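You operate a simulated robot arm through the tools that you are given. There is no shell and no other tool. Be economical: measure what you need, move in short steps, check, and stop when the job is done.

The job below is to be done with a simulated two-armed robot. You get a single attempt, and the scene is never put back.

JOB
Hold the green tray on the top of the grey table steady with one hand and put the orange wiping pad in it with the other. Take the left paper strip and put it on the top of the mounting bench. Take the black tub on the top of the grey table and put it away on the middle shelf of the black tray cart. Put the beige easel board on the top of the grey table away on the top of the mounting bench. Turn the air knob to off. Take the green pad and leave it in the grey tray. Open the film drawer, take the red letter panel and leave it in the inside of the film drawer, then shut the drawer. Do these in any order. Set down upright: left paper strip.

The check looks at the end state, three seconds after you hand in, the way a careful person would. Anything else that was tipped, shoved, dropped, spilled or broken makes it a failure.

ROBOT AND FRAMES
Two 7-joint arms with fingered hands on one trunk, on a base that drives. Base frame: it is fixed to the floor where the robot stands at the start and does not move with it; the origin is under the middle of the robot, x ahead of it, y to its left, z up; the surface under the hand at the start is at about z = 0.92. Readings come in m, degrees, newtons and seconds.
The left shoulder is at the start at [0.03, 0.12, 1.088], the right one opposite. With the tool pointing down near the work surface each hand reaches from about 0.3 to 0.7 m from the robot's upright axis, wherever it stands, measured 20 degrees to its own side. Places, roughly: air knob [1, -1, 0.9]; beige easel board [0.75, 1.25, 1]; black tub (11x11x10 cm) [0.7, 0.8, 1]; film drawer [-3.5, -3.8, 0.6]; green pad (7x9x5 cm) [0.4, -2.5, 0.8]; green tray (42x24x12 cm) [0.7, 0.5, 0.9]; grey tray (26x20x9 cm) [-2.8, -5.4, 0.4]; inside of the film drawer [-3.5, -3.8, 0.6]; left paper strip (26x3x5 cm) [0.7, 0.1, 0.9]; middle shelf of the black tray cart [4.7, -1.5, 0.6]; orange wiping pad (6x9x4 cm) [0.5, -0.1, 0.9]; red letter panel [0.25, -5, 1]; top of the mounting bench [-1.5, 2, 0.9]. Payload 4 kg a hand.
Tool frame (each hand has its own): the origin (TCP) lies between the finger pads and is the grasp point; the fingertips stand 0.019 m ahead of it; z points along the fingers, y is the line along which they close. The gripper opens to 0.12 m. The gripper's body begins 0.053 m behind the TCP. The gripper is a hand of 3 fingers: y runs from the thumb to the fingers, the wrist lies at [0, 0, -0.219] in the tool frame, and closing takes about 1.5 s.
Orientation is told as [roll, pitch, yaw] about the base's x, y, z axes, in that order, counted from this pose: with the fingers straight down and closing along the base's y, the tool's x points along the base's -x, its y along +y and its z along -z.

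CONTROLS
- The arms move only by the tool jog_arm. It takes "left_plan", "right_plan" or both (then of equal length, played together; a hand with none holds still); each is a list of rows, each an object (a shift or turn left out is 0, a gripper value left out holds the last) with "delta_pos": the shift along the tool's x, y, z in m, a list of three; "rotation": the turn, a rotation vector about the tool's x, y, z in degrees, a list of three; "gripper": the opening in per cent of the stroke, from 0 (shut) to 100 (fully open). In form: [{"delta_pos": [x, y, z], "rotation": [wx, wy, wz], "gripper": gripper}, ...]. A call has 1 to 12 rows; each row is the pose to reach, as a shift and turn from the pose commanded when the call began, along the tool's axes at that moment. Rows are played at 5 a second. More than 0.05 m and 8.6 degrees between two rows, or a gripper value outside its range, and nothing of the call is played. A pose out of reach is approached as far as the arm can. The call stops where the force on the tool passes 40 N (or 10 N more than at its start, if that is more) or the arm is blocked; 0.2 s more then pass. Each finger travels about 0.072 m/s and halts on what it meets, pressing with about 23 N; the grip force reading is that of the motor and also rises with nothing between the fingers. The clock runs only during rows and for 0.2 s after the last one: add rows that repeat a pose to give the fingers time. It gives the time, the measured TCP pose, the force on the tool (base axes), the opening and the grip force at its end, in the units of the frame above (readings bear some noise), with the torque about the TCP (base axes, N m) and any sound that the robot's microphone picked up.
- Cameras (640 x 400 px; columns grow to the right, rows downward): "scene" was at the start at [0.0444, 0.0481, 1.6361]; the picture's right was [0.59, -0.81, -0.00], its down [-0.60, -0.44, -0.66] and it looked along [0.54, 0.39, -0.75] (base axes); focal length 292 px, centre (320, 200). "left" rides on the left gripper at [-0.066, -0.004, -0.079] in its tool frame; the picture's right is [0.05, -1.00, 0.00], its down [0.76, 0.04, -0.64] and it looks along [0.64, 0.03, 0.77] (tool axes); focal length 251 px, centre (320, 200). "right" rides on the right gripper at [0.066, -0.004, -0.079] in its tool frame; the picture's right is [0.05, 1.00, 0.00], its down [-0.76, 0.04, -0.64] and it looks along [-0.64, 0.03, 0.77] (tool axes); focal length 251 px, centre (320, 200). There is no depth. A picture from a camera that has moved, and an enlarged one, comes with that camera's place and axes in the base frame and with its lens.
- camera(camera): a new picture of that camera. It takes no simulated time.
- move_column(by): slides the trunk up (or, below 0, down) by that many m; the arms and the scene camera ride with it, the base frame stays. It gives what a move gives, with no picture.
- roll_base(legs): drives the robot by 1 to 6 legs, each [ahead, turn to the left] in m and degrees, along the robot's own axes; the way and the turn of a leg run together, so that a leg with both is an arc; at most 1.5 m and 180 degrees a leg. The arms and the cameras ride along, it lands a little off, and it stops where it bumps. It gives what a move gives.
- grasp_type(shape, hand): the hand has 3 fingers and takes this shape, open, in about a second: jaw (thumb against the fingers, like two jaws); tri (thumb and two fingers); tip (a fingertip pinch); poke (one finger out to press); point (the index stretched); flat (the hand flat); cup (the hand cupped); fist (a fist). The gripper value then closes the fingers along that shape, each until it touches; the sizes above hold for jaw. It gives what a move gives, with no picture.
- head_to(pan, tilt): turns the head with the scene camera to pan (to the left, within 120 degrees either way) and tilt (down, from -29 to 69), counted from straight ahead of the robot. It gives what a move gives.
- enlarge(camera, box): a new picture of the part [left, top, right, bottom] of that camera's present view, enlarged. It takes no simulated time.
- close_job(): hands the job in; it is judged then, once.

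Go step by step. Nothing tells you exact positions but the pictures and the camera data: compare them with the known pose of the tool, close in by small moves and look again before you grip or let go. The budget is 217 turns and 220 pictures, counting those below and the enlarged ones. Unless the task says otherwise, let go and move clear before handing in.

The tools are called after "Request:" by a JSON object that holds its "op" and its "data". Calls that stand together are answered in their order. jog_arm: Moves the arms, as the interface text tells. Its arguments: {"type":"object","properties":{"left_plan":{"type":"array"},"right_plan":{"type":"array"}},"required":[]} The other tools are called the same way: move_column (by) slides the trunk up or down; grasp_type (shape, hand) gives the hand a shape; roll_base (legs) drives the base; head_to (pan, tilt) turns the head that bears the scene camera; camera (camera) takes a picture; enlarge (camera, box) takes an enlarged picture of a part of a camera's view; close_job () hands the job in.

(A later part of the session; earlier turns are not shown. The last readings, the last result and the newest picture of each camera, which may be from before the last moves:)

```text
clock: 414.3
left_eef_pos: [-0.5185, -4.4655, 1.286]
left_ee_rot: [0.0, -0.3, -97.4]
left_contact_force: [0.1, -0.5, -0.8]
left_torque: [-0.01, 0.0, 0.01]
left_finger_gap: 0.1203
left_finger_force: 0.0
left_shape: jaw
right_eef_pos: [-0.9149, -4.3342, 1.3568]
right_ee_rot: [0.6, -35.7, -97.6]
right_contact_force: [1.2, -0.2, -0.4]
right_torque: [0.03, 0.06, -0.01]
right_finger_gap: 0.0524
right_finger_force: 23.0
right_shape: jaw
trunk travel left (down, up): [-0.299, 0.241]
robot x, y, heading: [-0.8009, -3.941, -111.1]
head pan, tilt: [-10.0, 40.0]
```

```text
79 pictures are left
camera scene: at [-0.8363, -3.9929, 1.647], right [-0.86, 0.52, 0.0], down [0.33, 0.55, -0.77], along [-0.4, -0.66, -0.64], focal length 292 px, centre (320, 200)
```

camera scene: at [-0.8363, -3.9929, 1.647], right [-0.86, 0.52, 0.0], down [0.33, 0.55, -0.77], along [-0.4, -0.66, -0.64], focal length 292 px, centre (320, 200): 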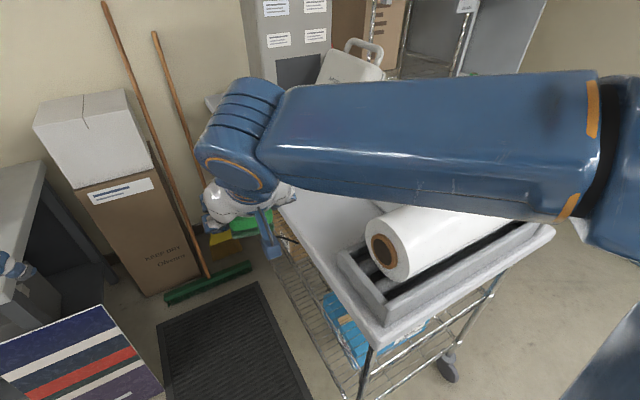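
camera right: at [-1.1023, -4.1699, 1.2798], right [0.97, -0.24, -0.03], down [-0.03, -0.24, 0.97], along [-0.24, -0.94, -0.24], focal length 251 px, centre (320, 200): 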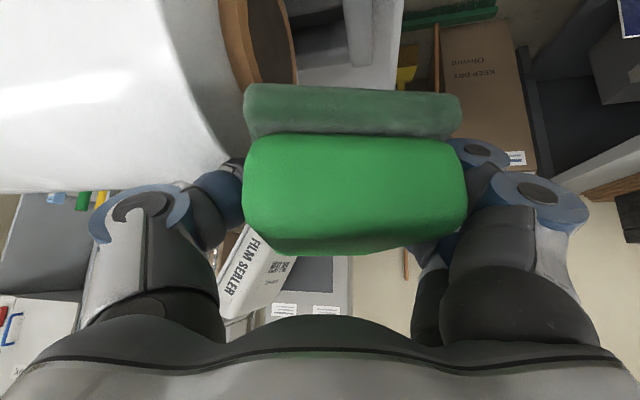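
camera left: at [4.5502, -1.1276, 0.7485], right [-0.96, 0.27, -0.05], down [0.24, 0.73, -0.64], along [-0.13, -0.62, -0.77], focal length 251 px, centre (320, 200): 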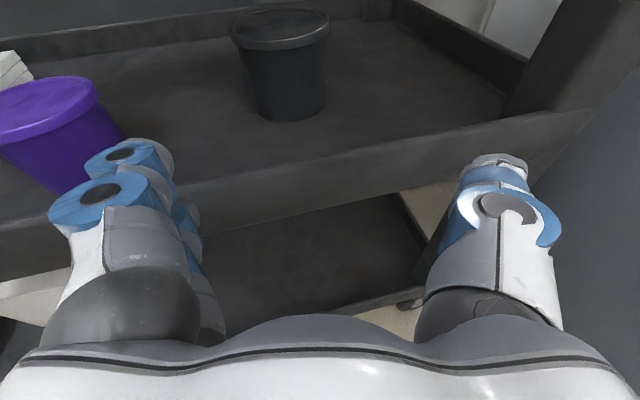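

The right forearm is probably hung up against the roll or cart. I'll reverse straight away from it.

Request:
{"op": "roll_base", "data": {"legs": [[-0.25, 0]]}}

Request:
{"op": "camera", "data": {"camera": "scene"}}

Request:
{"op": "head_to", "data": {"pan": -45, "tilt": 45}}

Request:
{"op": "camera", "data": {"camera": "scene"}}

```text
clock: 416.1
left_eef_pos: [-0.4292, -4.2301, 1.2866]
left_ee_rot: [0.0, -0.2, -97.4]
left_contact_force: [0.0, 0.5, 0.7]
left_torque: [0.0, 0.03, 0.04]
left_finger_gap: 0.1203
left_finger_force: 0.0
left_shape: jaw
right_eef_pos: [-0.8252, -4.0977, 1.3558]
right_ee_rot: [0.5, -35.7, -97.6]
right_contact_force: [0.3, 0.3, -0.6]
right_torque: [-0.01, 0.0, 0.0]
right_finger_gap: 0.0527
right_finger_force: 22.9
right_shape: jaw
trunk travel left (down, up): [-0.299, 0.241]
robot x, y, heading: [-0.7086, -3.702, -111.4]
head pan, tilt: [-10.0, 40.0]
```

```text
78 pictures are left
camera scene: at [-0.7452, -3.7565, 1.6471], right [-0.86, 0.52, 0.0], down [0.33, 0.55, -0.77], along [-0.4, -0.66, -0.64], focal length 292 px, centre (320, 200)
```

scene: 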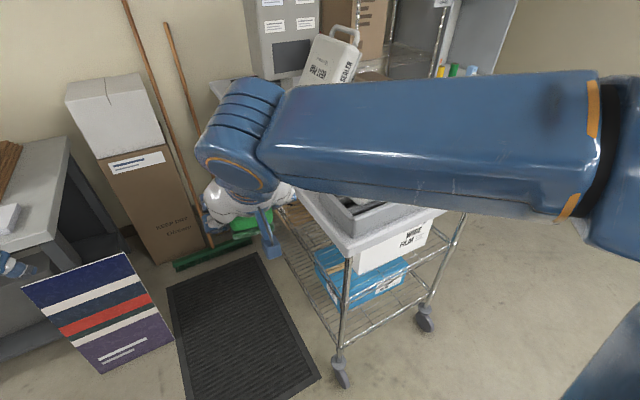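

```text
clock: 417.1
left_eef_pos: [-0.4276, -4.2306, 1.2873]
left_ee_rot: [-0.1, -0.2, -97.5]
left_contact_force: [-0.1, 0.2, 0.0]
left_torque: [-0.01, 0.02, 0.01]
left_finger_gap: 0.1202
left_finger_force: 0.0
left_shape: jaw
right_eef_pos: [-0.8255, -4.0981, 1.3555]
right_ee_rot: [0.6, -35.6, -97.7]
right_contact_force: [-0.3, -0.3, -0.5]
right_torque: [0.02, 0.01, 0.02]
right_finger_gap: 0.0524
right_finger_force: 22.7
right_shape: jaw
trunk travel left (down, up): [-0.299, 0.241]
robot x, y, heading: [-0.7092, -3.7046, -111.1]
head pan, tilt: [-45.0, 45.0]
```

```text
77 pictures are left
camera scene: at [-0.776, -3.7176, 1.6398], right [-0.41, 0.91, 0.0], down [0.65, 0.29, -0.71], along [-0.65, -0.29, -0.71], focal length 292 px, centre (320, 200)
```

scene: 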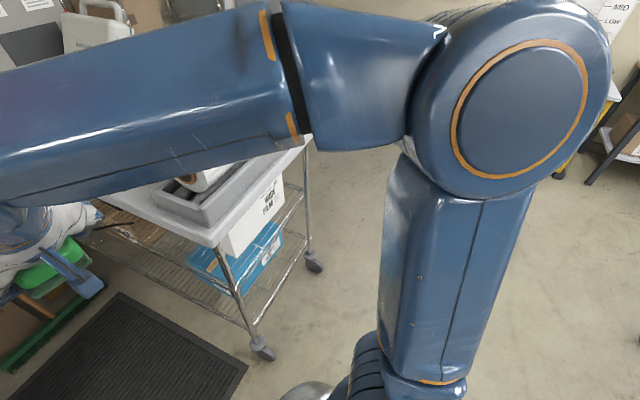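

The floor mat and cart wheel are likely what stopped the base. Before planning the approach I'll look directly at the panel on the bench.

Request:
{"op": "head_to", "data": {"pan": 58, "tilt": 25}}

Request:
{"op": "camera", "data": {"camera": "scene"}}

```text
clock: 418.9
left_eef_pos: [-0.4276, -4.2296, 1.2865]
left_ee_rot: [-0.1, -0.4, -97.4]
left_contact_force: [0.7, -0.7, 0.3]
left_torque: [0.01, -0.03, 0.01]
left_finger_gap: 0.1202
left_finger_force: 0.0
left_shape: jaw
right_eef_pos: [-0.8253, -4.098, 1.3566]
right_ee_rot: [0.5, -35.6, -97.7]
right_contact_force: [-0.3, -0.1, 0.0]
right_torque: [0.0, 0.0, -0.03]
right_finger_gap: 0.0526
right_finger_force: 23.0
right_shape: jaw
trunk travel left (down, up): [-0.299, 0.241]
robot x, y, heading: [-0.7118, -3.7056, -111.3]
head pan, tilt: [58.0, 25.0]
```

```text
76 pictures are left
camera scene: at [-0.6465, -3.7585, 1.6703], right [-0.8, -0.6, 0.0], down [-0.25, 0.34, -0.91], along [0.54, -0.72, -0.42], focal length 292 px, centre (320, 200)
```

scene: 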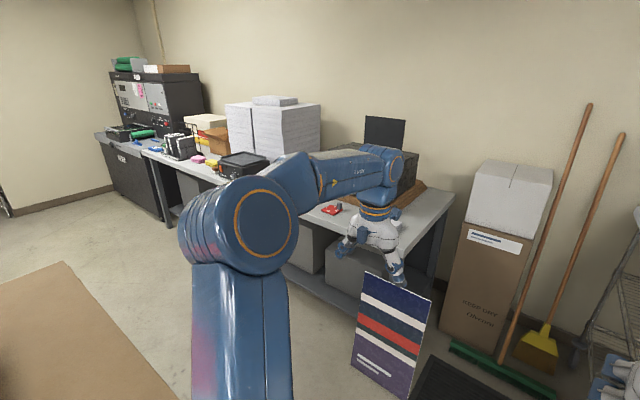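

Request:
{"op": "enlarge", "data": {"camera": "scene", "box": [300, 180, 370, 230]}}

```text
8.00 times, centred on (335, 205) of scene
camera zoom: at [-0.6465, -3.7585, 1.6703], right [-0.8, -0.6, 0.0], down [-0.25, 0.34, -0.91], along [0.54, -0.72, -0.42], focal length 2335 px, centre (200, 160)
```

zoom: 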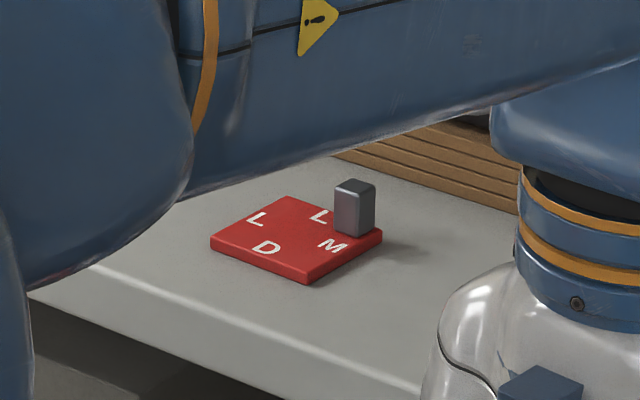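

Found it: a red letter panel with a small grey block on it. The block is near [0.15,-5.0], z≈0.95. I'll raise the trunk for clearance over the stack and thread in between the stack corner and the mat.

Request:
{"op": "move_column", "data": {"by": 0.18}}

Request:
{"op": "roll_base", "data": {"legs": [[0, 13], [0, 13], [0, 12]]}}

Request:
{"op": "roll_base", "data": {"legs": [[0, 12], [0.45, 0]]}}

Request:
{"op": "head_to", "data": {"pan": 15, "tilt": 50}}

Request:
{"op": "camera", "data": {"camera": "scene"}}

```text
clock: 420.9
left_eef_pos: [-0.4279, -4.2307, 1.4658]
left_ee_rot: [0.0, -0.2, -97.4]
left_contact_force: [-0.2, -0.8, -0.3]
left_torque: [0.02, -0.01, 0.0]
left_finger_gap: 0.12
left_finger_force: 0.2
left_shape: jaw
right_eef_pos: [-0.8253, -4.097, 1.5343]
right_ee_rot: [0.5, -35.6, -97.7]
right_contact_force: [-0.7, 0.0, -0.8]
right_torque: [-0.02, 0.01, 0.04]
right_finger_gap: 0.0526
right_finger_force: 23.5
right_shape: jaw
trunk travel left (down, up): [-0.479, 0.061]
robot x, y, heading: [-0.7107, -3.7104, -111.1]
head pan, tilt: [58.0, 25.0]
```

```text
clock: 423.7
left_eef_pos: [-0.1665, -3.9463, 1.4669]
left_ee_rot: [0.0, -0.3, -59.6]
left_contact_force: [-0.5, 0.0, 0.2]
left_torque: [-0.03, -0.05, 0.01]
left_finger_gap: 0.12
left_finger_force: 0.0
left_shape: jaw
right_eef_pos: [-0.5626, -4.0835, 1.5353]
right_ee_rot: [0.6, -35.6, -60.1]
right_contact_force: [0.0, -0.5, -0.5]
right_torque: [-0.01, 0.02, 0.01]
right_finger_gap: 0.0523
right_finger_force: 22.5
right_shape: jaw
trunk travel left (down, up): [-0.479, 0.061]
robot x, y, heading: [-0.7456, -3.7094, -73.0]
head pan, tilt: [58.0, 25.0]
```

```text
clock: 427.2
left_eef_pos: [0.0863, -4.2073, 1.4689]
left_ee_rot: [-0.1, -0.5, -47.6]
left_contact_force: [0.3, -0.7, 0.3]
left_torque: [0.01, -0.04, 0.0]
left_finger_gap: 0.1202
left_finger_force: 0.1
left_shape: jaw
right_eef_pos: [-0.2705, -4.4249, 1.5375]
right_ee_rot: [0.6, -35.7, -47.9]
right_contact_force: [0.4, -0.3, -0.3]
right_torque: [0.02, -0.03, 0.02]
right_finger_gap: 0.0524
right_finger_force: 23.2
right_shape: jaw
trunk travel left (down, up): [-0.479, 0.061]
robot x, y, heading: [-0.5257, -4.1035, -61.6]
head pan, tilt: [58.0, 25.0]
```

```text
clock: 428.3
left_eef_pos: [0.0749, -4.2125, 1.4714]
left_ee_rot: [0.6, -0.5, -47.6]
left_contact_force: [0.7, 0.8, -0.2]
left_torque: [0.0, -0.01, -0.01]
left_finger_gap: 0.12
left_finger_force: 0.1
left_shape: jaw
right_eef_pos: [-0.2817, -4.4303, 1.537]
right_ee_rot: [1.2, -35.8, -48.4]
right_contact_force: [1.0, -0.4, -1.3]
right_torque: [0.0, 0.04, 0.0]
right_finger_gap: 0.0523
right_finger_force: 23.5
right_shape: jaw
trunk travel left (down, up): [-0.479, 0.061]
robot x, y, heading: [-0.5227, -4.099, -61.4]
head pan, tilt: [15.0, 50.0]
```

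```text
74 pictures are left
camera scene: at [-0.4612, -4.1237, 1.8149], right [-0.73, -0.69, 0.01], down [-0.53, 0.55, -0.64], along [0.43, -0.47, -0.77], focal length 292 px, centre (320, 200)
```

scene: 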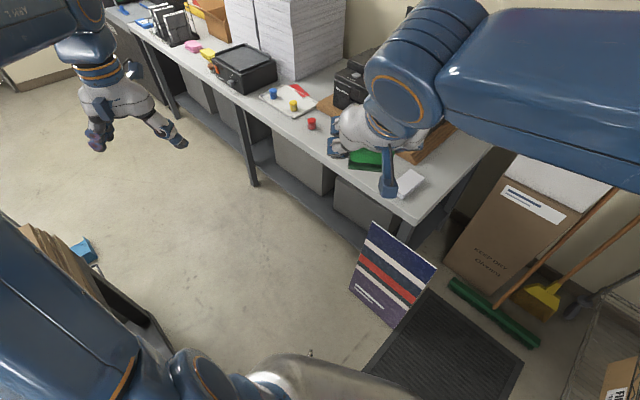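

Request:
{"op": "roll_base", "data": {"legs": [[0, 9], [0, 9], [0.44, 0]]}}

Request:
{"op": "head_to", "data": {"pan": -10, "tilt": 50}}

Request:
{"op": "camera", "data": {"camera": "scene"}}

```text
clock: 432.2
left_eef_pos: [0.3942, -4.3206, 1.473]
left_ee_rot: [0.4, -0.7, -29.6]
left_contact_force: [0.1, 0.6, -0.3]
left_torque: [0.0, -0.02, -0.02]
left_finger_gap: 0.1197
left_finger_force: 0.1
left_shape: jaw
right_eef_pos: [0.1205, -4.6373, 1.5398]
right_ee_rot: [1.0, -36.1, -30.2]
right_contact_force: [0.1, 0.2, -0.9]
right_torque: [-0.02, 0.01, 0.02]
right_finger_gap: 0.0523
right_finger_force: 23.4
right_shape: jaw
trunk travel left (down, up): [-0.479, 0.061]
robot x, y, heading: [-0.2079, -4.4018, -43.8]
head pan, tilt: [15.0, 50.0]
```

```text
clock: 433.1
left_eef_pos: [0.3831, -4.3159, 1.4774]
left_ee_rot: [0.6, -1.1, -29.3]
left_contact_force: [0.2, -0.3, 0.3]
left_torque: [-0.01, -0.02, 0.01]
left_finger_gap: 0.1198
left_finger_force: 0.0
left_shape: jaw
right_eef_pos: [0.107, -4.6321, 1.542]
right_ee_rot: [1.0, -36.6, -30.2]
right_contact_force: [0.0, -0.3, -1.0]
right_torque: [0.01, -0.01, -0.02]
right_finger_gap: 0.0523
right_finger_force: 22.7
right_shape: jaw
trunk travel left (down, up): [-0.479, 0.061]
robot x, y, heading: [-0.2075, -4.406, -43.6]
head pan, tilt: [-10.0, 50.0]
```

```text
73 pictures are left
camera scene: at [-0.1578, -4.466, 1.8137], right [-0.8, -0.6, 0.0], down [-0.46, 0.62, -0.63], along [0.37, -0.51, -0.77], focal length 292 px, centre (320, 200)
```

scene: 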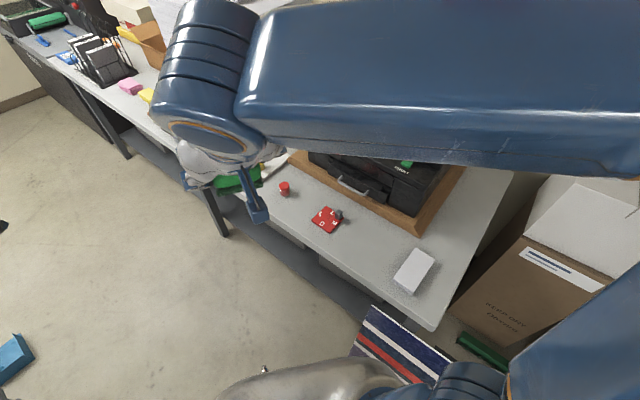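

Now a clear view: the panel is at about [0.20,-5.0] with the block at [0.17,-5.02]. I'll turn toward it, move the pad hand aside, and lower the trunk.

Request:
{"op": "roll_base", "data": {"legs": [[0, -8], [0, -8], [0.05, 0]]}}

Request:
{"op": "jog_arm", "data": {"right_plan": [{"delta_pos": [0, -0.04, 0]}, {"delta_pos": [0, -0.08, 0]}, {"delta_pos": [0, -0.12, 0]}, {"delta_pos": [0, -0.15, 0]}]}}

Request:
{"op": "move_column", "data": {"by": -0.15}}

Request:
{"op": "head_to", "data": {"pan": 5, "tilt": 50}}

Request:
{"op": "camera", "data": {"camera": "scene"}}

```text
clock: 435.3
left_eef_pos: [0.4011, -4.525, 1.48]
left_ee_rot: [0.5, -1.5, -45.9]
left_contact_force: [-1.1, 0.6, 1.0]
left_torque: [-0.02, -0.01, 0.01]
left_finger_gap: 0.12
left_finger_force: 0.1
left_shape: jaw
right_eef_pos: [0.0485, -4.7517, 1.5444]
right_ee_rot: [1.1, -37.0, -46.6]
right_contact_force: [-1.1, 1.2, -0.1]
right_torque: [0.0, -0.01, 0.0]
right_finger_gap: 0.0524
right_finger_force: 23.2
right_shape: jaw
trunk travel left (down, up): [-0.479, 0.061]
robot x, y, heading: [-0.1718, -4.4362, -59.4]
head pan, tilt: [-10.0, 50.0]
```

```text
clock: 436.3
left_eef_pos: [0.406, -4.5314, 1.4774]
left_ee_rot: [0.5, -1.2, -45.9]
left_contact_force: [0.2, 0.0, 1.2]
left_torque: [-0.02, -0.03, 0.0]
left_finger_gap: 0.1199
left_finger_force: 0.1
left_shape: jaw
right_eef_pos: [-0.0525, -4.8613, 1.5411]
right_ee_rot: [1.0, -36.8, -46.6]
right_contact_force: [0.1, 0.7, 0.1]
right_torque: [0.01, 0.01, -0.04]
right_finger_gap: 0.0524
right_finger_force: 23.0
right_shape: jaw
trunk travel left (down, up): [-0.479, 0.061]
robot x, y, heading: [-0.1655, -4.4377, -59.3]
head pan, tilt: [-10.0, 50.0]
```

```text
clock: 438.0
left_eef_pos: [0.407, -4.5309, 1.3262]
left_ee_rot: [0.4, -1.2, -46.0]
left_contact_force: [0.3, 0.5, -1.2]
left_torque: [-0.03, 0.0, 0.01]
left_finger_gap: 0.1198
left_finger_force: 0.1
left_shape: jaw
right_eef_pos: [-0.0525, -4.8624, 1.3896]
right_ee_rot: [1.1, -36.7, -46.6]
right_contact_force: [0.3, 0.7, -0.5]
right_torque: [0.01, -0.01, -0.03]
right_finger_gap: 0.0523
right_finger_force: 23.3
right_shape: jaw
trunk travel left (down, up): [-0.329, 0.211]
robot x, y, heading: [-0.1687, -4.4351, -59.5]
head pan, tilt: [-10.0, 50.0]
```

```text
clock: 438.8
left_eef_pos: [0.4078, -4.532, 1.3271]
left_ee_rot: [0.5, -1.1, -45.9]
left_contact_force: [0.7, -0.1, -0.7]
left_torque: [-0.04, -0.03, 0.02]
left_finger_gap: 0.12
left_finger_force: 0.0
left_shape: jaw
right_eef_pos: [-0.0521, -4.8622, 1.3901]
right_ee_rot: [1.1, -36.6, -46.6]
right_contact_force: [-0.2, 0.7, -0.4]
right_torque: [0.0, -0.02, -0.01]
right_finger_gap: 0.052
right_finger_force: 22.8
right_shape: jaw
trunk travel left (down, up): [-0.329, 0.211]
robot x, y, heading: [-0.167, -4.4356, -59.5]
head pan, tilt: [5.0, 50.0]
```

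```text
72 pictures are left
camera scene: at [-0.1308, -4.4816, 1.6628], right [-0.81, -0.58, 0.0], down [-0.45, 0.62, -0.64], along [0.37, -0.52, -0.77], focal length 292 px, centre (320, 200)
```

scene: 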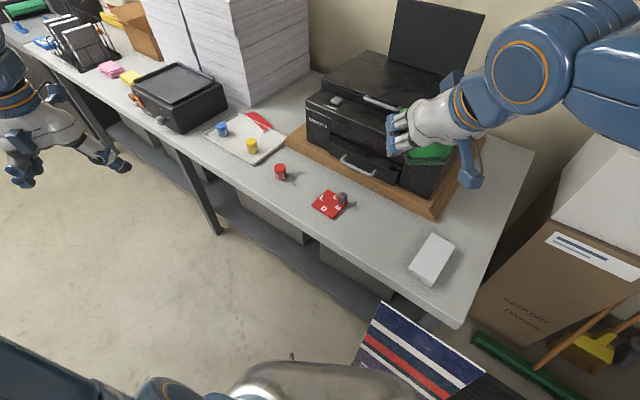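

Request:
{"op": "enlarge", "data": {"camera": "scene", "box": [300, 180, 370, 230]}}

```text
8.00 times, centred on (335, 205) of scene
camera zoom: at [-0.1308, -4.4816, 1.6628], right [-0.81, -0.58, 0.0], down [-0.45, 0.62, -0.64], along [0.37, -0.52, -0.77], focal length 2335 px, centre (200, 160)
```

zoom: 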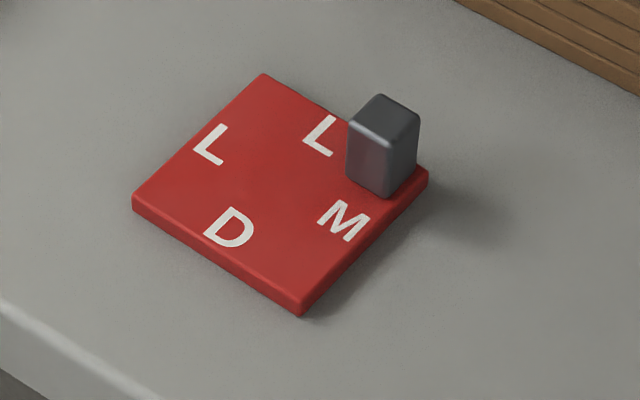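

The panel is a 9 cm square aligned with the room, with the block at [0.163,-5.02]. I'll move the left hand to hover near it with matching yaw, keeping the right hand clear.

Request:
{"op": "jog_arm", "data": {"left_plan": [{"delta_pos": [-0.0107, -0.0412, 0.0], "rotation": [0, 0, 4]}, {"delta_pos": [-0.0214, -0.0824, 0.0], "rotation": [0, 0, 8]}, {"delta_pos": [-0.0321, -0.1236, 0.0], "rotation": [0, 0, 12]}, {"delta_pos": [-0.0428, -0.1648, 0.01], "rotation": [0, 0, 16]}, {"delta_pos": [-0.0536, -0.206, 0.02], "rotation": [0, 0, 20]}, {"delta_pos": [-0.0643, -0.2472, 0.035], "rotation": [0, 0, 24]}, {"delta_pos": [-0.075, -0.2884, 0.05], "rotation": [0, 0, 28]}, {"delta_pos": [-0.0857, -0.3296, 0.065], "rotation": [0, 0, 32]}, {"delta_pos": [-0.0964, -0.3708, 0.085], "rotation": [0, 0, 36]}, {"delta_pos": [-0.1071, -0.412, 0.105], "rotation": [0, 0, 40]}, {"delta_pos": [-0.118, -0.4534, 0.125], "rotation": [0, 0, 44]}], "right_plan": [{"delta_pos": [0, -0.01, 0]}, {"delta_pos": [0, -0.02, 0]}, {"delta_pos": [0, -0.03, 0]}, {"delta_pos": [0, -0.04, 0]}, {"delta_pos": [0, -0.05, 0]}, {"delta_pos": [0, -0.06, 0]}, {"delta_pos": [0, -0.06, 0]}, {"delta_pos": [0, -0.06, 0]}, {"delta_pos": [0, -0.06, 0]}, {"delta_pos": [0, -0.06, 0]}, {"delta_pos": [0, -0.06, 0]}]}}

Request:
{"op": "jog_arm", "data": {"left_plan": [{"delta_pos": [0, 0, 0], "rotation": [0, -7.5, 0]}, {"delta_pos": [0, 0, 0], "rotation": [0, -15, 0]}, {"delta_pos": [0, 0, 0.01], "rotation": [0, -22.5, 0]}, {"delta_pos": [0, 0, 0.03], "rotation": [0, -30, 0]}, {"delta_pos": [0, 0, 0.06], "rotation": [0, -30, 0], "gripper": 60}, {"delta_pos": [0, 0, 0.06], "rotation": [0, -30, 0], "gripper": 60}]}}

Request:
{"op": "camera", "data": {"camera": "left"}}

Request:
{"op": "camera", "data": {"camera": "scene"}}

```text
clock: 441.2
left_eef_pos: [0.1663, -4.9343, 1.2]
left_ee_rot: [1.3, -0.4, -90.0]
left_contact_force: [-0.1, 0.1, -0.3]
left_torque: [0.02, -0.01, -0.02]
left_finger_gap: 0.1199
left_finger_force: 0.1
left_shape: jaw
right_eef_pos: [-0.0967, -4.9064, 1.3875]
right_ee_rot: [1.2, -36.7, -46.8]
right_contact_force: [0.3, 0.0, -1.4]
right_torque: [0.01, 0.01, -0.01]
right_finger_gap: 0.0525
right_finger_force: 23.0
right_shape: jaw
trunk travel left (down, up): [-0.329, 0.211]
robot x, y, heading: [-0.1681, -4.437, -59.5]
head pan, tilt: [5.0, 50.0]
```

```text
clock: 442.6
left_eef_pos: [0.1689, -4.9339, 1.1397]
left_ee_rot: [1.5, -30.5, -90.6]
left_contact_force: [-0.4, 0.2, 1.1]
left_torque: [0.0, -0.04, 0.02]
left_finger_gap: 0.0726
left_finger_force: 0.0
left_shape: jaw
right_eef_pos: [-0.0953, -4.9045, 1.3883]
right_ee_rot: [1.1, -36.7, -46.6]
right_contact_force: [0.6, 0.3, -0.3]
right_torque: [0.03, -0.02, 0.0]
right_finger_gap: 0.0523
right_finger_force: 22.8
right_shape: jaw
trunk travel left (down, up): [-0.329, 0.211]
robot x, y, heading: [-0.1623, -4.4385, -59.3]
head pan, tilt: [5.0, 50.0]
```

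```text
70 pictures are left
camera left: at [0.163, -4.951, 1.2413], right [-1.0, 0.04, -0.05], down [0.04, 0.99, 0.17], along [0.05, 0.17, -0.98], focal length 251 px, centre (320, 200)
```

left: 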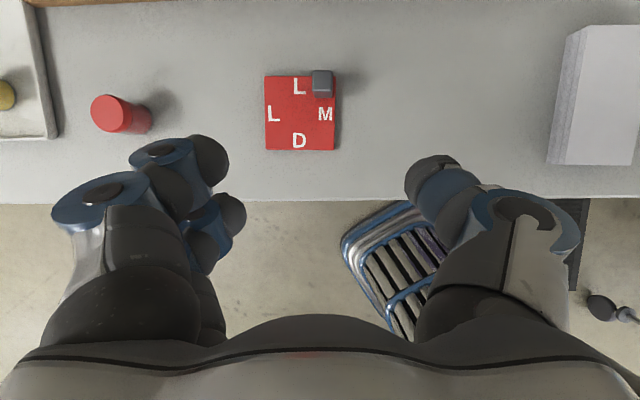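

```text
69 pictures are left
camera scene: at [-0.131, -4.4809, 1.6629], right [-0.81, -0.58, 0.0], down [-0.45, 0.62, -0.64], along [0.37, -0.52, -0.77], focal length 292 px, centre (320, 200)
```

scene: 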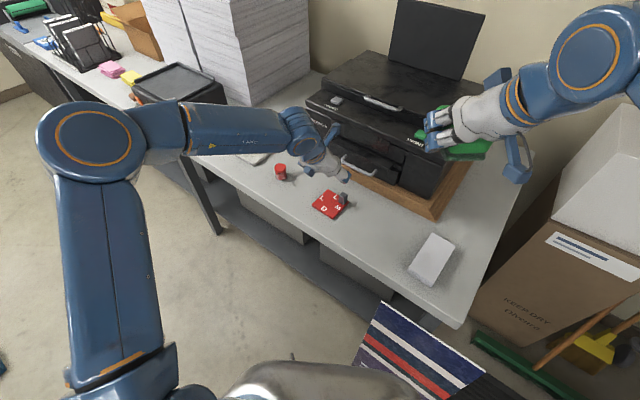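

Request:
{"op": "jog_arm", "data": {"left_plan": [{"delta_pos": [0.004, 0, 0.045]}, {"delta_pos": [0.008, 0, 0.09]}, {"delta_pos": [0.012, 0, 0.13]}, {"delta_pos": [0.015, 0, 0.165]}, {"delta_pos": [0.015, 0, 0.165]}]}}

Request:
{"op": "camera", "data": {"camera": "left"}}

Request:
{"op": "enlarge", "data": {"camera": "scene", "box": [270, 130, 390, 240]}}

```text
clock: 443.8
left_eef_pos: [0.1721, -5.0031, 0.9904]
left_ee_rot: [1.4, -30.5, -90.6]
left_contact_force: [0.3, 0.8, 0.1]
left_torque: [-0.03, 0.02, -0.02]
left_finger_gap: 0.0727
left_finger_force: 0.3
left_shape: jaw
right_eef_pos: [-0.0945, -4.904, 1.389]
right_ee_rot: [1.1, -36.7, -46.6]
right_contact_force: [0.5, 0.2, 0.0]
right_torque: [-0.01, -0.02, -0.02]
right_finger_gap: 0.0524
right_finger_force: 23.4
right_shape: jaw
trunk travel left (down, up): [-0.329, 0.211]
robot x, y, heading: [-0.1656, -4.4346, -59.4]
head pan, tilt: [5.0, 50.0]
```

```text
68 pictures are left
camera left: at [0.1666, -5.0204, 1.0923], right [-1.0, 0.05, -0.05], down [0.04, 0.99, 0.17], along [0.06, 0.17, -0.98], focal length 251 px, centre (320, 200)
```

left: 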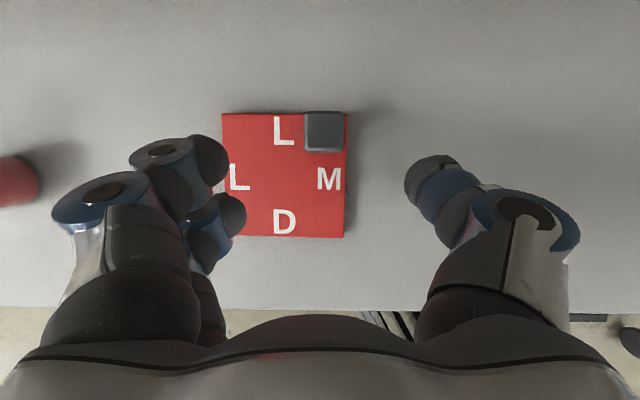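

```text
3.64 times, centred on (330, 185) of scene
camera zoom: at [-0.131, -4.4808, 1.6629], right [-0.81, -0.58, 0.0], down [-0.45, 0.62, -0.64], along [0.37, -0.52, -0.77], focal length 1061 px, centre (284, 254)
```

zoom: 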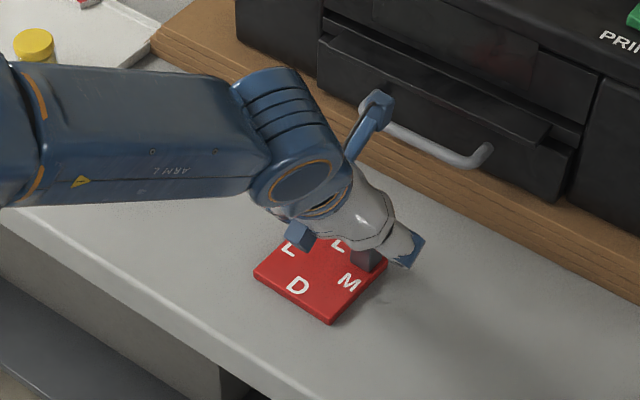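

Request:
{"op": "jog_arm", "data": {"left_plan": [{"delta_pos": [-0.001, 0, 0.025]}, {"delta_pos": [-0.002, 0, 0.045]}, {"delta_pos": [-0.002, 0, 0.058]}, {"delta_pos": [-0.002, 0, 0.058], "gripper": 10}, {"delta_pos": [-0.002, 0, 0.058], "gripper": 10}, {"delta_pos": [-0.002, 0, 0.058], "gripper": 10}, {"delta_pos": [-0.002, 0, 0.058], "gripper": 10}, {"delta_pos": [-0.002, 0, 0.058], "gripper": 10}]}}

Request:
{"op": "camera", "data": {"camera": "left"}}

```text
clock: 445.6
left_eef_pos: [0.1713, -5.0356, 0.9405]
left_ee_rot: [1.4, -30.4, -90.6]
left_contact_force: [-0.7, -0.7, 1.1]
left_torque: [0.16, -0.15, -0.04]
left_finger_gap: 0.0152
left_finger_force: 22.6
left_shape: jaw
right_eef_pos: [-0.0954, -4.9039, 1.3883]
right_ee_rot: [1.0, -36.7, -46.6]
right_contact_force: [0.2, -0.7, -0.8]
right_torque: [0.0, 0.0, -0.01]
right_finger_gap: 0.0526
right_finger_force: 23.2
right_shape: jaw
trunk travel left (down, up): [-0.329, 0.211]
robot x, y, heading: [-0.1668, -4.438, -59.4]
head pan, tilt: [5.0, 50.0]
```

```text
66 pictures are left
camera left: at [0.1677, -5.0526, 1.0424], right [-1.0, 0.04, -0.05], down [0.04, 0.99, 0.17], along [0.05, 0.17, -0.98], focal length 251 px, centre (320, 200)
```

left: 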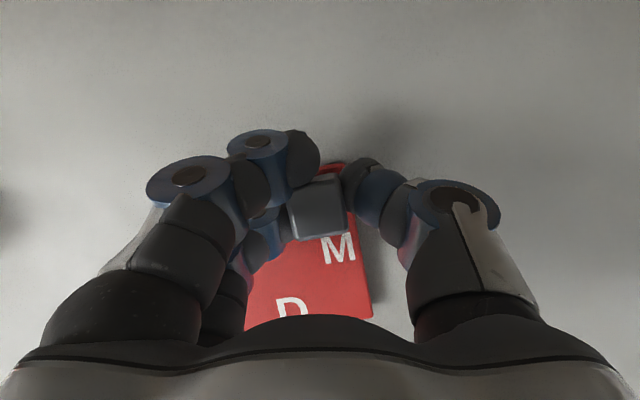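

Gripped. I'll lift straight up.

Request:
{"op": "jog_arm", "data": {"left_plan": [{"delta_pos": [-0.015, 0, -0.026]}, {"delta_pos": [-0.036, 0, -0.06]}, {"delta_pos": [-0.057, 0, -0.096]}, {"delta_pos": [-0.078, 0, -0.132]}, {"delta_pos": [-0.1, 0, -0.17]}, {"delta_pos": [-0.118, 0, -0.2]}, {"delta_pos": [-0.118, 0, -0.2]}]}}

Request:
{"op": "camera", "data": {"camera": "left"}}

Request:
{"op": "camera", "data": {"camera": "scene"}}

```text
clock: 447.2
left_eef_pos: [0.1668, -5.0358, 1.173]
left_ee_rot: [1.3, -30.4, -90.6]
left_contact_force: [-0.3, -0.2, -1.0]
left_torque: [-0.05, 0.06, 0.02]
left_finger_gap: 0.0133
left_finger_force: 23.2
left_shape: jaw
right_eef_pos: [-0.094, -4.9054, 1.389]
right_ee_rot: [1.1, -36.6, -46.6]
right_contact_force: [0.0, 0.1, -0.9]
right_torque: [0.01, 0.01, 0.03]
right_finger_gap: 0.0524
right_finger_force: 23.1
right_shape: jaw
trunk travel left (down, up): [-0.329, 0.211]
robot x, y, heading: [-0.1647, -4.4386, -59.3]
head pan, tilt: [5.0, 50.0]
```

```text
65 pictures are left
camera left: at [0.1626, -5.0537, 1.2747], right [-1.0, 0.05, -0.05], down [0.04, 0.98, 0.17], along [0.05, 0.17, -0.98], focal length 251 px, centre (320, 200)
```

left: 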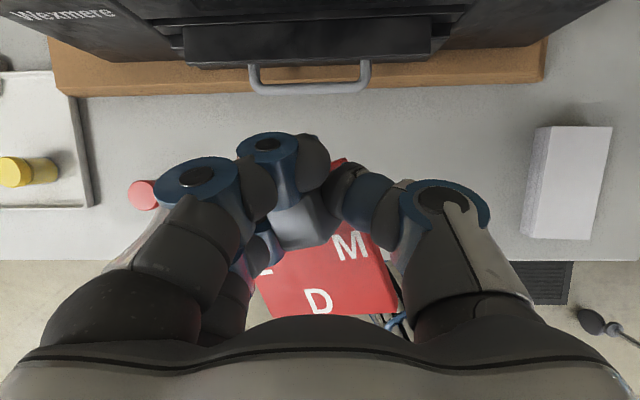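

```text
64 pictures are left
camera scene: at [-0.1303, -4.4822, 1.6628], right [-0.81, -0.58, 0.0], down [-0.45, 0.62, -0.64], along [0.37, -0.52, -0.77], focal length 292 px, centre (320, 200)
```

scene: 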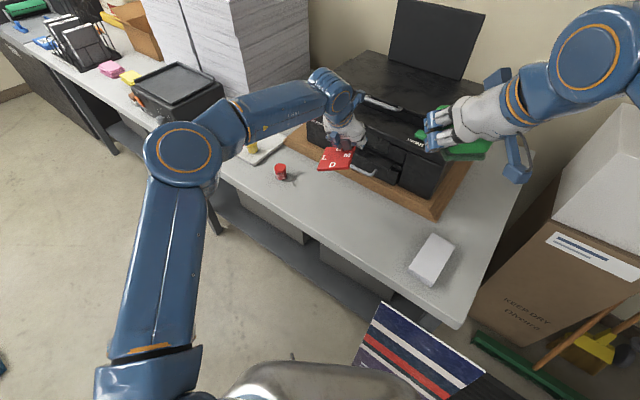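

The panel is in hand. I'll pull the left hand back, raise the trunk, and retrace my path out of the gap.

Request:
{"op": "jog_arm", "data": {"left_plan": [{"delta_pos": [0.027, 0.0088, -0.0304]}, {"delta_pos": [0.054, 0.0175, -0.0608]}, {"delta_pos": [0.081, 0.026, -0.0911]}, {"delta_pos": [0.108, 0.035, -0.1215]}, {"delta_pos": [0.135, 0.044, -0.152]}, {"delta_pos": [0.162, 0.0525, -0.182]}, {"delta_pos": [0.189, 0.061, -0.2126]}, {"delta_pos": [0.216, 0.07, -0.243]}, {"delta_pos": [0.216, 0.07, -0.243]}]}}

Request:
{"op": "move_column", "data": {"by": 0.15}}

Request:
{"op": "roll_base", "data": {"legs": [[-0.05, 0], [0, 8], [0, 8], [-0.44, 0]]}}

Request:
{"op": "roll_base", "data": {"legs": [[0, -9], [0, -9], [-0.5, 0]]}}

Request:
{"op": "camera", "data": {"camera": "left"}}

```text
clock: 449.2
left_eef_pos: [0.2346, -4.7285, 1.2734]
left_ee_rot: [1.4, -30.2, -90.7]
left_contact_force: [0.1, 0.5, -1.9]
left_torque: [-0.06, -0.02, -0.02]
left_finger_gap: 0.0132
left_finger_force: 22.9
left_shape: jaw
right_eef_pos: [-0.0955, -4.906, 1.3878]
right_ee_rot: [1.2, -36.6, -46.7]
right_contact_force: [0.5, -0.2, -0.9]
right_torque: [-0.01, 0.0, -0.01]
right_finger_gap: 0.0522
right_finger_force: 23.3
right_shape: jaw
trunk travel left (down, up): [-0.329, 0.211]
robot x, y, heading: [-0.1639, -4.4397, -59.4]
head pan, tilt: [5.0, 50.0]
```

```text
clock: 450.9
left_eef_pos: [0.2358, -4.7274, 1.4236]
left_ee_rot: [1.3, -30.4, -90.5]
left_contact_force: [0.0, 0.3, -1.3]
left_torque: [-0.04, 0.03, 0.01]
left_finger_gap: 0.0132
left_finger_force: 22.5
left_shape: jaw
right_eef_pos: [-0.0947, -4.905, 1.5393]
right_ee_rot: [1.1, -36.6, -46.7]
right_contact_force: [-0.8, -1.0, -1.7]
right_torque: [0.0, 0.01, 0.01]
right_finger_gap: 0.0524
right_finger_force: 23.3
right_shape: jaw
trunk travel left (down, up): [-0.479, 0.061]
robot x, y, heading: [-0.1686, -4.437, -59.4]
head pan, tilt: [5.0, 50.0]
```

```text
clock: 454.1
left_eef_pos: [0.1482, -4.4974, 1.4233]
left_ee_rot: [2.9, -29.3, -76.3]
left_contact_force: [-0.5, -0.8, 0.4]
left_torque: [-0.04, -0.06, 0.04]
left_finger_gap: 0.0128
left_finger_force: 23.5
left_shape: jaw
right_eef_pos: [-0.1188, -4.7489, 1.5313]
right_ee_rot: [2.6, -36.7, -31.9]
right_contact_force: [-0.8, -0.3, -1.3]
right_torque: [0.0, 0.0, 0.0]
right_finger_gap: 0.0526
right_finger_force: 23.0
right_shape: jaw
trunk travel left (down, up): [-0.479, 0.061]
robot x, y, heading: [-0.2933, -4.2989, -41.1]
head pan, tilt: [5.0, 50.0]
stopped in leg 4: the robot was blocked; the commanded pose is now the measured one
```

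```text
clock: 454.9
left_eef_pos: [0.1106, -4.4767, 1.4241]
left_ee_rot: [3.8, -29.2, -77.4]
left_contact_force: [-0.5, 1.5, -0.3]
left_torque: [-0.08, -0.04, 0.0]
left_finger_gap: 0.0128
left_finger_force: 22.8
left_shape: jaw
right_eef_pos: [-0.1755, -4.7211, 1.5413]
right_ee_rot: [2.2, -38.9, -33.5]
right_contact_force: [-0.2, 0.0, -0.8]
right_torque: [-0.02, -0.01, -0.01]
right_finger_gap: 0.0521
right_finger_force: 23.1
right_shape: jaw
trunk travel left (down, up): [-0.479, 0.061]
robot x, y, heading: [-0.2889, -4.2956, -43.1]
head pan, tilt: [5.0, 50.0]
stopped in leg 1: the robot was blocked; the commanded pose is now the measured one
```

```text
63 pictures are left
camera left: at [0.1078, -4.4982, 1.525], right [-0.98, -0.2, -0.08], down [-0.21, 0.96, 0.19], along [0.04, 0.2, -0.98], focal length 251 px, centre (320, 200)
```

left: 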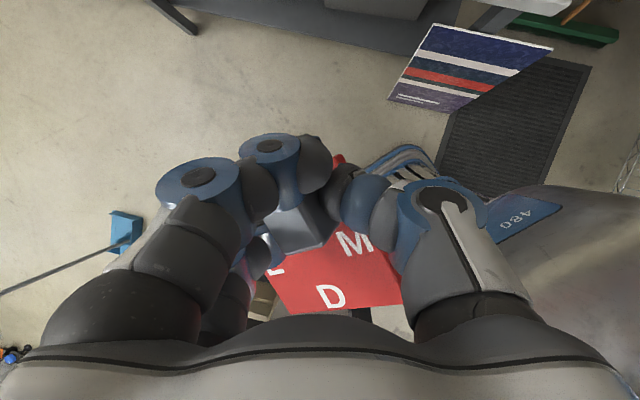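

The base is stopped and slightly tilted. I'll look at both sides before moving again.

Request:
{"op": "head_to", "data": {"pan": 112, "tilt": 50}}

Request:
{"op": "camera", "data": {"camera": "scene"}}

Request:
{"op": "head_to", "data": {"pan": -90, "tilt": 62}}

Request:
{"op": "camera", "data": {"camera": "scene"}}

```text
clock: 456.8
left_eef_pos: [0.109, -4.4646, 1.4261]
left_ee_rot: [3.8, -29.7, -77.5]
left_contact_force: [0.3, 0.4, -1.5]
left_torque: [-0.02, -0.03, 0.0]
left_finger_gap: 0.0126
left_finger_force: 22.8
left_shape: jaw
right_eef_pos: [-0.178, -4.7081, 1.5458]
right_ee_rot: [1.8, -39.2, -33.1]
right_contact_force: [0.0, 0.3, -1.2]
right_torque: [-0.01, 0.0, 0.01]
right_finger_gap: 0.0524
right_finger_force: 23.5
right_shape: jaw
trunk travel left (down, up): [-0.479, 0.061]
robot x, y, heading: [-0.2935, -4.2933, -43.1]
head pan, tilt: [112.0, 50.0]
```

```text
62 pictures are left
camera scene: at [-0.2603, -4.1992, 1.8146], right [0.93, -0.36, -0.01], down [-0.28, -0.72, -0.64], along [0.22, 0.6, -0.77], focal length 292 px, centre (320, 200)
```

scene: 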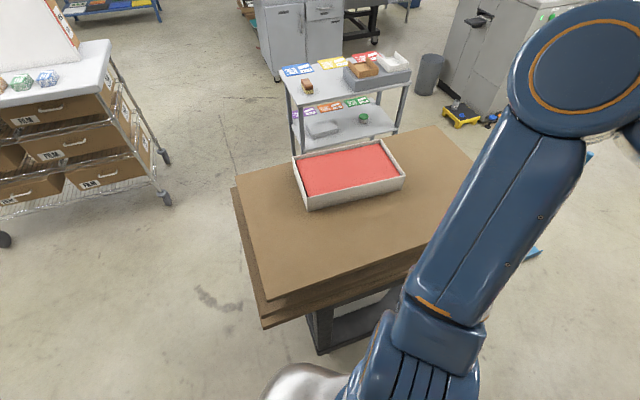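

```text
clock: 459.8
left_eef_pos: [0.1146, -4.4472, 1.4233]
left_ee_rot: [3.5, -29.9, -76.0]
left_contact_force: [0.2, -2.7, -0.3]
left_torque: [0.03, -0.04, 0.03]
left_finger_gap: 0.0127
left_finger_force: 23.3
left_shape: jaw
right_eef_pos: [-0.1833, -4.6907, 1.5494]
right_ee_rot: [1.0, -40.0, -32.6]
right_contact_force: [0.0, -0.6, -0.4]
right_torque: [0.04, 0.06, 0.04]
right_finger_gap: 0.0524
right_finger_force: 22.7
right_shape: jaw
trunk travel left (down, up): [-0.479, 0.061]
robot x, y, heading: [-0.2886, -4.2964, -42.7]
head pan, tilt: [-90.0, 62.0]
```

```text
61 pictures are left
camera scene: at [-0.3272, -4.3285, 1.8008], right [-0.73, 0.68, 0.01], down [0.6, 0.65, -0.48], along [-0.33, -0.34, -0.88], focal length 292 px, centre (320, 200)
```

scene: 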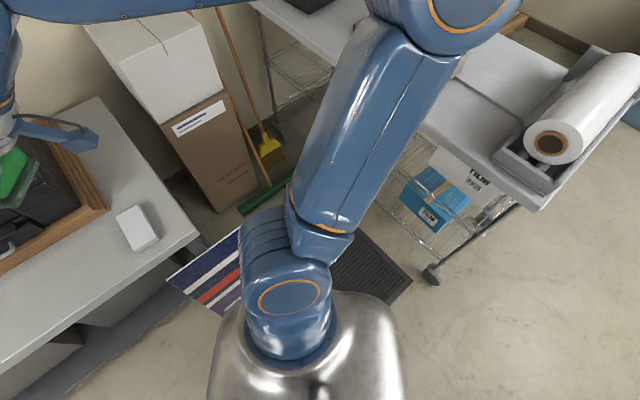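

The right wheel seems to sit on the mat's edge. I'll go forward off it and check that the tilt clears.

Request:
{"op": "roll_base", "data": {"legs": [[0.13, 0]]}}

Request:
{"op": "head_to", "data": {"pan": -20, "tilt": 60}}

Request:
{"op": "camera", "data": {"camera": "scene"}}

```text
clock: 461.2
left_eef_pos: [0.2044, -4.5582, 1.4237]
left_ee_rot: [4.4, -29.3, -76.7]
left_contact_force: [1.7, -1.4, -1.9]
left_torque: [-0.01, 0.05, 0.01]
left_finger_gap: 0.0128
left_finger_force: 22.8
left_shape: jaw
right_eef_pos: [-0.0892, -4.8025, 1.5435]
right_ee_rot: [1.9, -39.3, -33.1]
right_contact_force: [1.4, -0.9, -1.5]
right_torque: [0.1, 0.03, -0.01]
right_finger_gap: 0.0524
right_finger_force: 23.2
right_shape: jaw
trunk travel left (down, up): [-0.479, 0.061]
robot x, y, heading: [-0.193, -4.385, -42.8]
head pan, tilt: [-90.0, 62.0]
stopped in leg 1: the robot was blocked; the commanded pose is now the measured one
```

```text
clock: 462.6
left_eef_pos: [0.1947, -4.5452, 1.4299]
left_ee_rot: [4.7, -30.1, -76.9]
left_contact_force: [-0.6, -0.2, -1.4]
left_torque: [-0.07, 0.02, 0.01]
left_finger_gap: 0.0128
left_finger_force: 22.8
left_shape: jaw
right_eef_pos: [-0.1004, -4.7869, 1.5465]
right_ee_rot: [1.7, -40.1, -33.0]
right_contact_force: [0.1, 0.3, -0.6]
right_torque: [-0.01, 0.0, -0.02]
right_finger_gap: 0.0526
right_finger_force: 23.1
right_shape: jaw
trunk travel left (down, up): [-0.479, 0.061]
robot x, y, heading: [-0.1999, -4.3833, -42.7]
head pan, tilt: [-20.0, 60.0]
```

```text
60 pictures are left
camera scene: at [-0.1683, -4.442, 1.8004], right [-0.89, -0.46, 0.0], down [-0.4, 0.77, -0.49], along [0.22, -0.44, -0.87], focal length 292 px, centre (320, 200)
```

scene: 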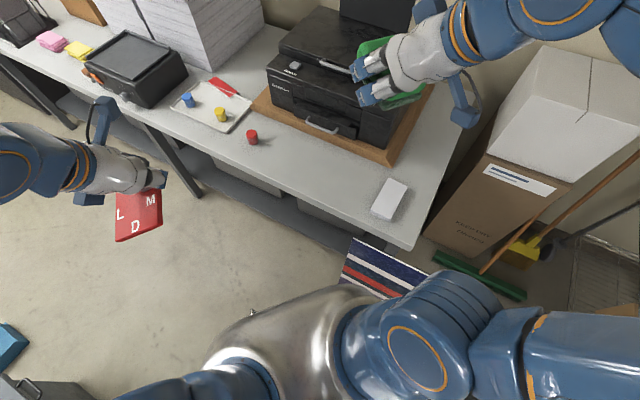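

Tilt is fine. The mat corner blocks me in reverse, so I'll turn around here and drive out forward.

Request:
{"op": "roll_base", "data": {"legs": [[0, 13], [0, 13], [0, 12]]}}

Request:
{"op": "roll_base", "data": {"legs": [[0, 13], [0, 13], [0, 12]]}}

Request:
{"op": "roll_base", "data": {"legs": [[0, 13], [0, 13], [0, 12]]}}

Request:
{"op": "roll_base", "data": {"legs": [[0, 13], [0, 13], [0, 12]]}}

Request:
{"op": "roll_base", "data": {"legs": [[0, 13], [0, 12]]}}

Request:
{"op": "head_to", "data": {"pan": 0, "tilt": 55}}

Request:
{"op": "camera", "data": {"camera": "scene"}}

```text
clock: 465.4
left_eef_pos: [0.2043, -4.2683, 1.4289]
left_ee_rot: [4.8, -30.4, -39.0]
left_contact_force: [-0.3, 0.2, -1.5]
left_torque: [-0.03, -0.04, 0.01]
left_finger_gap: 0.0128
left_finger_force: 22.4
left_shape: jaw
right_eef_pos: [0.1215, -4.6402, 1.5483]
right_ee_rot: [1.5, -40.5, 5.1]
right_contact_force: [-0.9, -0.3, 0.3]
right_torque: [0.02, -0.02, -0.02]
right_finger_gap: 0.0525
right_finger_force: 22.4
right_shape: jaw
trunk travel left (down, up): [-0.479, 0.061]
robot x, y, heading: [-0.1967, -4.4044, -4.9]
head pan, tilt: [-20.0, 60.0]
```

```text
clock: 468.2
left_eef_pos: [0.0369, -4.0538, 1.4318]
left_ee_rot: [4.9, -30.3, -1.1]
left_contact_force: [-0.8, -0.4, -1.6]
left_torque: [-0.04, -0.05, -0.02]
left_finger_gap: 0.0128
left_finger_force: 22.8
left_shape: jaw
right_eef_pos: [0.1989, -4.3996, 1.55]
right_ee_rot: [1.5, -40.4, 42.9]
right_contact_force: [-0.8, -0.1, -0.7]
right_torque: [0.01, 0.02, 0.02]
right_finger_gap: 0.0526
right_finger_force: 23.1
right_shape: jaw
trunk travel left (down, up): [-0.479, 0.061]
robot x, y, heading: [-0.1799, -4.4204, 32.9]
head pan, tilt: [-20.0, 60.0]
```

```text
clock: 471.0
left_eef_pos: [-0.2389, -3.9885, 1.4289]
left_ee_rot: [4.6, -30.3, 37.0]
left_contact_force: [0.4, 0.3, -1.3]
left_torque: [-0.01, -0.08, -0.02]
left_finger_gap: 0.0129
left_finger_force: 22.8
left_shape: jaw
right_eef_pos: [0.1012, -4.16, 1.5503]
right_ee_rot: [1.3, -40.4, 81.2]
right_contact_force: [-0.5, 0.6, -0.7]
right_torque: [-0.02, -0.01, 0.03]
right_finger_gap: 0.0524
right_finger_force: 23.0
right_shape: jaw
trunk travel left (down, up): [-0.479, 0.061]
robot x, y, heading: [-0.1602, -4.4223, 71.0]
head pan, tilt: [-20.0, 60.0]
```

```text
clock: 473.8
left_eef_pos: [-0.4918, -4.1327, 1.4279]
left_ee_rot: [4.4, -30.4, 74.9]
left_contact_force: [-1.0, 0.6, -1.2]
left_torque: [0.0, -0.08, 0.0]
left_finger_gap: 0.0127
left_finger_force: 22.8
left_shape: jaw
right_eef_pos: [-0.1189, -4.0586, 1.5493]
right_ee_rot: [1.3, -40.3, 119.2]
right_contact_force: [-0.3, 0.7, -1.1]
right_torque: [-0.01, 0.0, -0.02]
right_finger_gap: 0.0523
right_finger_force: 23.4
right_shape: jaw
trunk travel left (down, up): [-0.479, 0.061]
robot x, y, heading: [-0.1416, -4.4272, 109.2]
head pan, tilt: [-20.0, 60.0]
```

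```text
clock: 475.8
left_eef_pos: [-0.5756, -4.3075, 1.4307]
left_ee_rot: [4.9, -30.6, 99.9]
left_contact_force: [0.5, 0.5, -1.9]
left_torque: [0.02, 0.01, 0.03]
left_finger_gap: 0.0126
left_finger_force: 23.0
left_shape: jaw
right_eef_pos: [-0.2671, -4.0835, 1.5491]
right_ee_rot: [1.5, -40.6, 144.2]
right_contact_force: [-0.1, -0.1, -0.5]
right_torque: [-0.01, 0.01, 0.01]
right_finger_gap: 0.0525
right_finger_force: 22.8
right_shape: jaw
trunk travel left (down, up): [-0.479, 0.061]
robot x, y, heading: [-0.1334, -4.4189, 134.4]
head pan, tilt: [-20.0, 60.0]
```

```text
clock: 476.6
left_eef_pos: [-0.5802, -4.3079, 1.4287]
left_ee_rot: [4.6, -30.5, 99.9]
left_contact_force: [0.2, 0.3, -2.6]
left_torque: [0.04, -0.02, -0.04]
left_finger_gap: 0.0125
left_finger_force: 22.7
left_shape: jaw
right_eef_pos: [-0.2717, -4.0833, 1.5485]
right_ee_rot: [1.5, -40.4, 144.3]
right_contact_force: [-0.6, -1.6, 0.3]
right_torque: [-0.04, -0.02, 0.02]
right_finger_gap: 0.0523
right_finger_force: 23.1
right_shape: jaw
trunk travel left (down, up): [-0.479, 0.061]
robot x, y, heading: [-0.1293, -4.4123, 134.0]
head pan, tilt: [0.0, 55.0]
```

```text
59 pictures are left
camera scene: at [-0.1685, -4.3754, 1.8063], right [0.72, 0.69, 0.0], down [0.57, -0.59, -0.57], along [-0.4, 0.41, -0.82], focal length 292 px, centre (320, 200)
```

scene: 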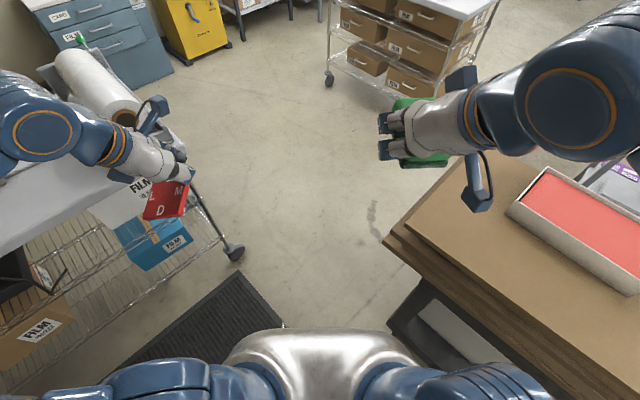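

The turn went cleanly, and I'm aimed through the gap. I'll drive out forward.

Request:
{"op": "roll_base", "data": {"legs": [[0.4, 0]]}}

Request:
{"op": "roll_base", "data": {"legs": [[0.5, 0]]}}

Request:
{"op": "head_to", "data": {"pan": 40, "tilt": 25}}

Request:
{"op": "camera", "data": {"camera": "scene"}}

```text
clock: 479.2
left_eef_pos: [-0.8133, -4.0494, 1.4399]
left_ee_rot: [6.7, -31.9, 99.9]
left_contact_force: [-0.3, 0.8, -1.8]
left_torque: [0.0, -0.03, -0.02]
left_finger_gap: 0.0127
left_finger_force: 23.3
left_shape: jaw
right_eef_pos: [-0.4993, -3.8232, 1.5557]
right_ee_rot: [0.9, -42.4, 144.9]
right_contact_force: [0.3, -0.2, -1.1]
right_torque: [0.01, -0.02, 0.04]
right_finger_gap: 0.0524
right_finger_force: 22.8
right_shape: jaw
trunk travel left (down, up): [-0.479, 0.061]
robot x, y, heading: [-0.3967, -4.1101, 134.2]
head pan, tilt: [0.0, 55.0]
stopped in leg 1: the robot was blocked; the commanded pose is now the measured one
```

```text
clock: 482.2
left_eef_pos: [-1.1752, -3.688, 1.437]
left_ee_rot: [6.3, -31.9, 100.2]
left_contact_force: [-0.1, -0.3, -1.6]
left_torque: [0.03, -0.03, -0.02]
left_finger_gap: 0.0126
left_finger_force: 23.2
left_shape: jaw
right_eef_pos: [-0.8634, -3.4631, 1.5545]
right_ee_rot: [0.6, -42.0, 145.2]
right_contact_force: [-0.2, -0.1, -1.1]
right_torque: [0.03, -0.03, 0.02]
right_finger_gap: 0.0526
right_finger_force: 22.8
right_shape: jaw
trunk travel left (down, up): [-0.479, 0.061]
robot x, y, heading: [-0.7491, -3.7442, 134.2]
head pan, tilt: [0.0, 55.0]
```

```text
clock: 483.2
left_eef_pos: [-1.1763, -3.6885, 1.4367]
left_ee_rot: [6.4, -31.9, 100.2]
left_contact_force: [0.2, 0.1, -0.9]
left_torque: [0.04, -0.03, 0.02]
left_finger_gap: 0.0128
left_finger_force: 22.6
left_shape: jaw
right_eef_pos: [-0.8648, -3.4616, 1.554]
right_ee_rot: [0.6, -42.1, 145.2]
right_contact_force: [-1.0, 0.1, -0.8]
right_torque: [-0.03, 0.01, 0.01]
right_finger_gap: 0.0524
right_finger_force: 22.8
right_shape: jaw
trunk travel left (down, up): [-0.479, 0.061]
robot x, y, heading: [-0.7467, -3.7498, 134.2]
head pan, tilt: [40.0, 25.0]
```

```text
58 pictures are left
camera scene: at [-0.8245, -3.7532, 1.8503], right [0.1, 0.99, 0.0], down [0.42, -0.04, -0.91], along [-0.9, 0.09, -0.42], focal length 292 px, centre (320, 200)
```

scene: 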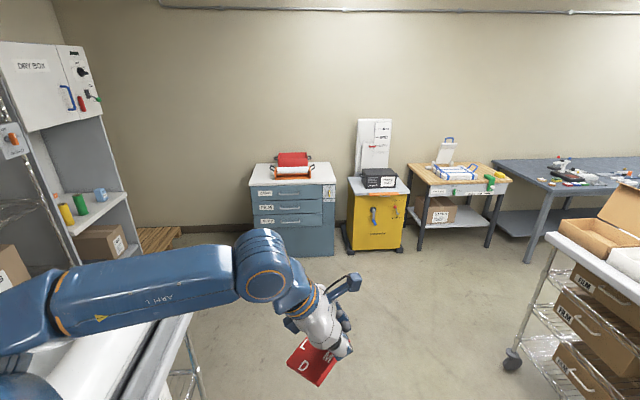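

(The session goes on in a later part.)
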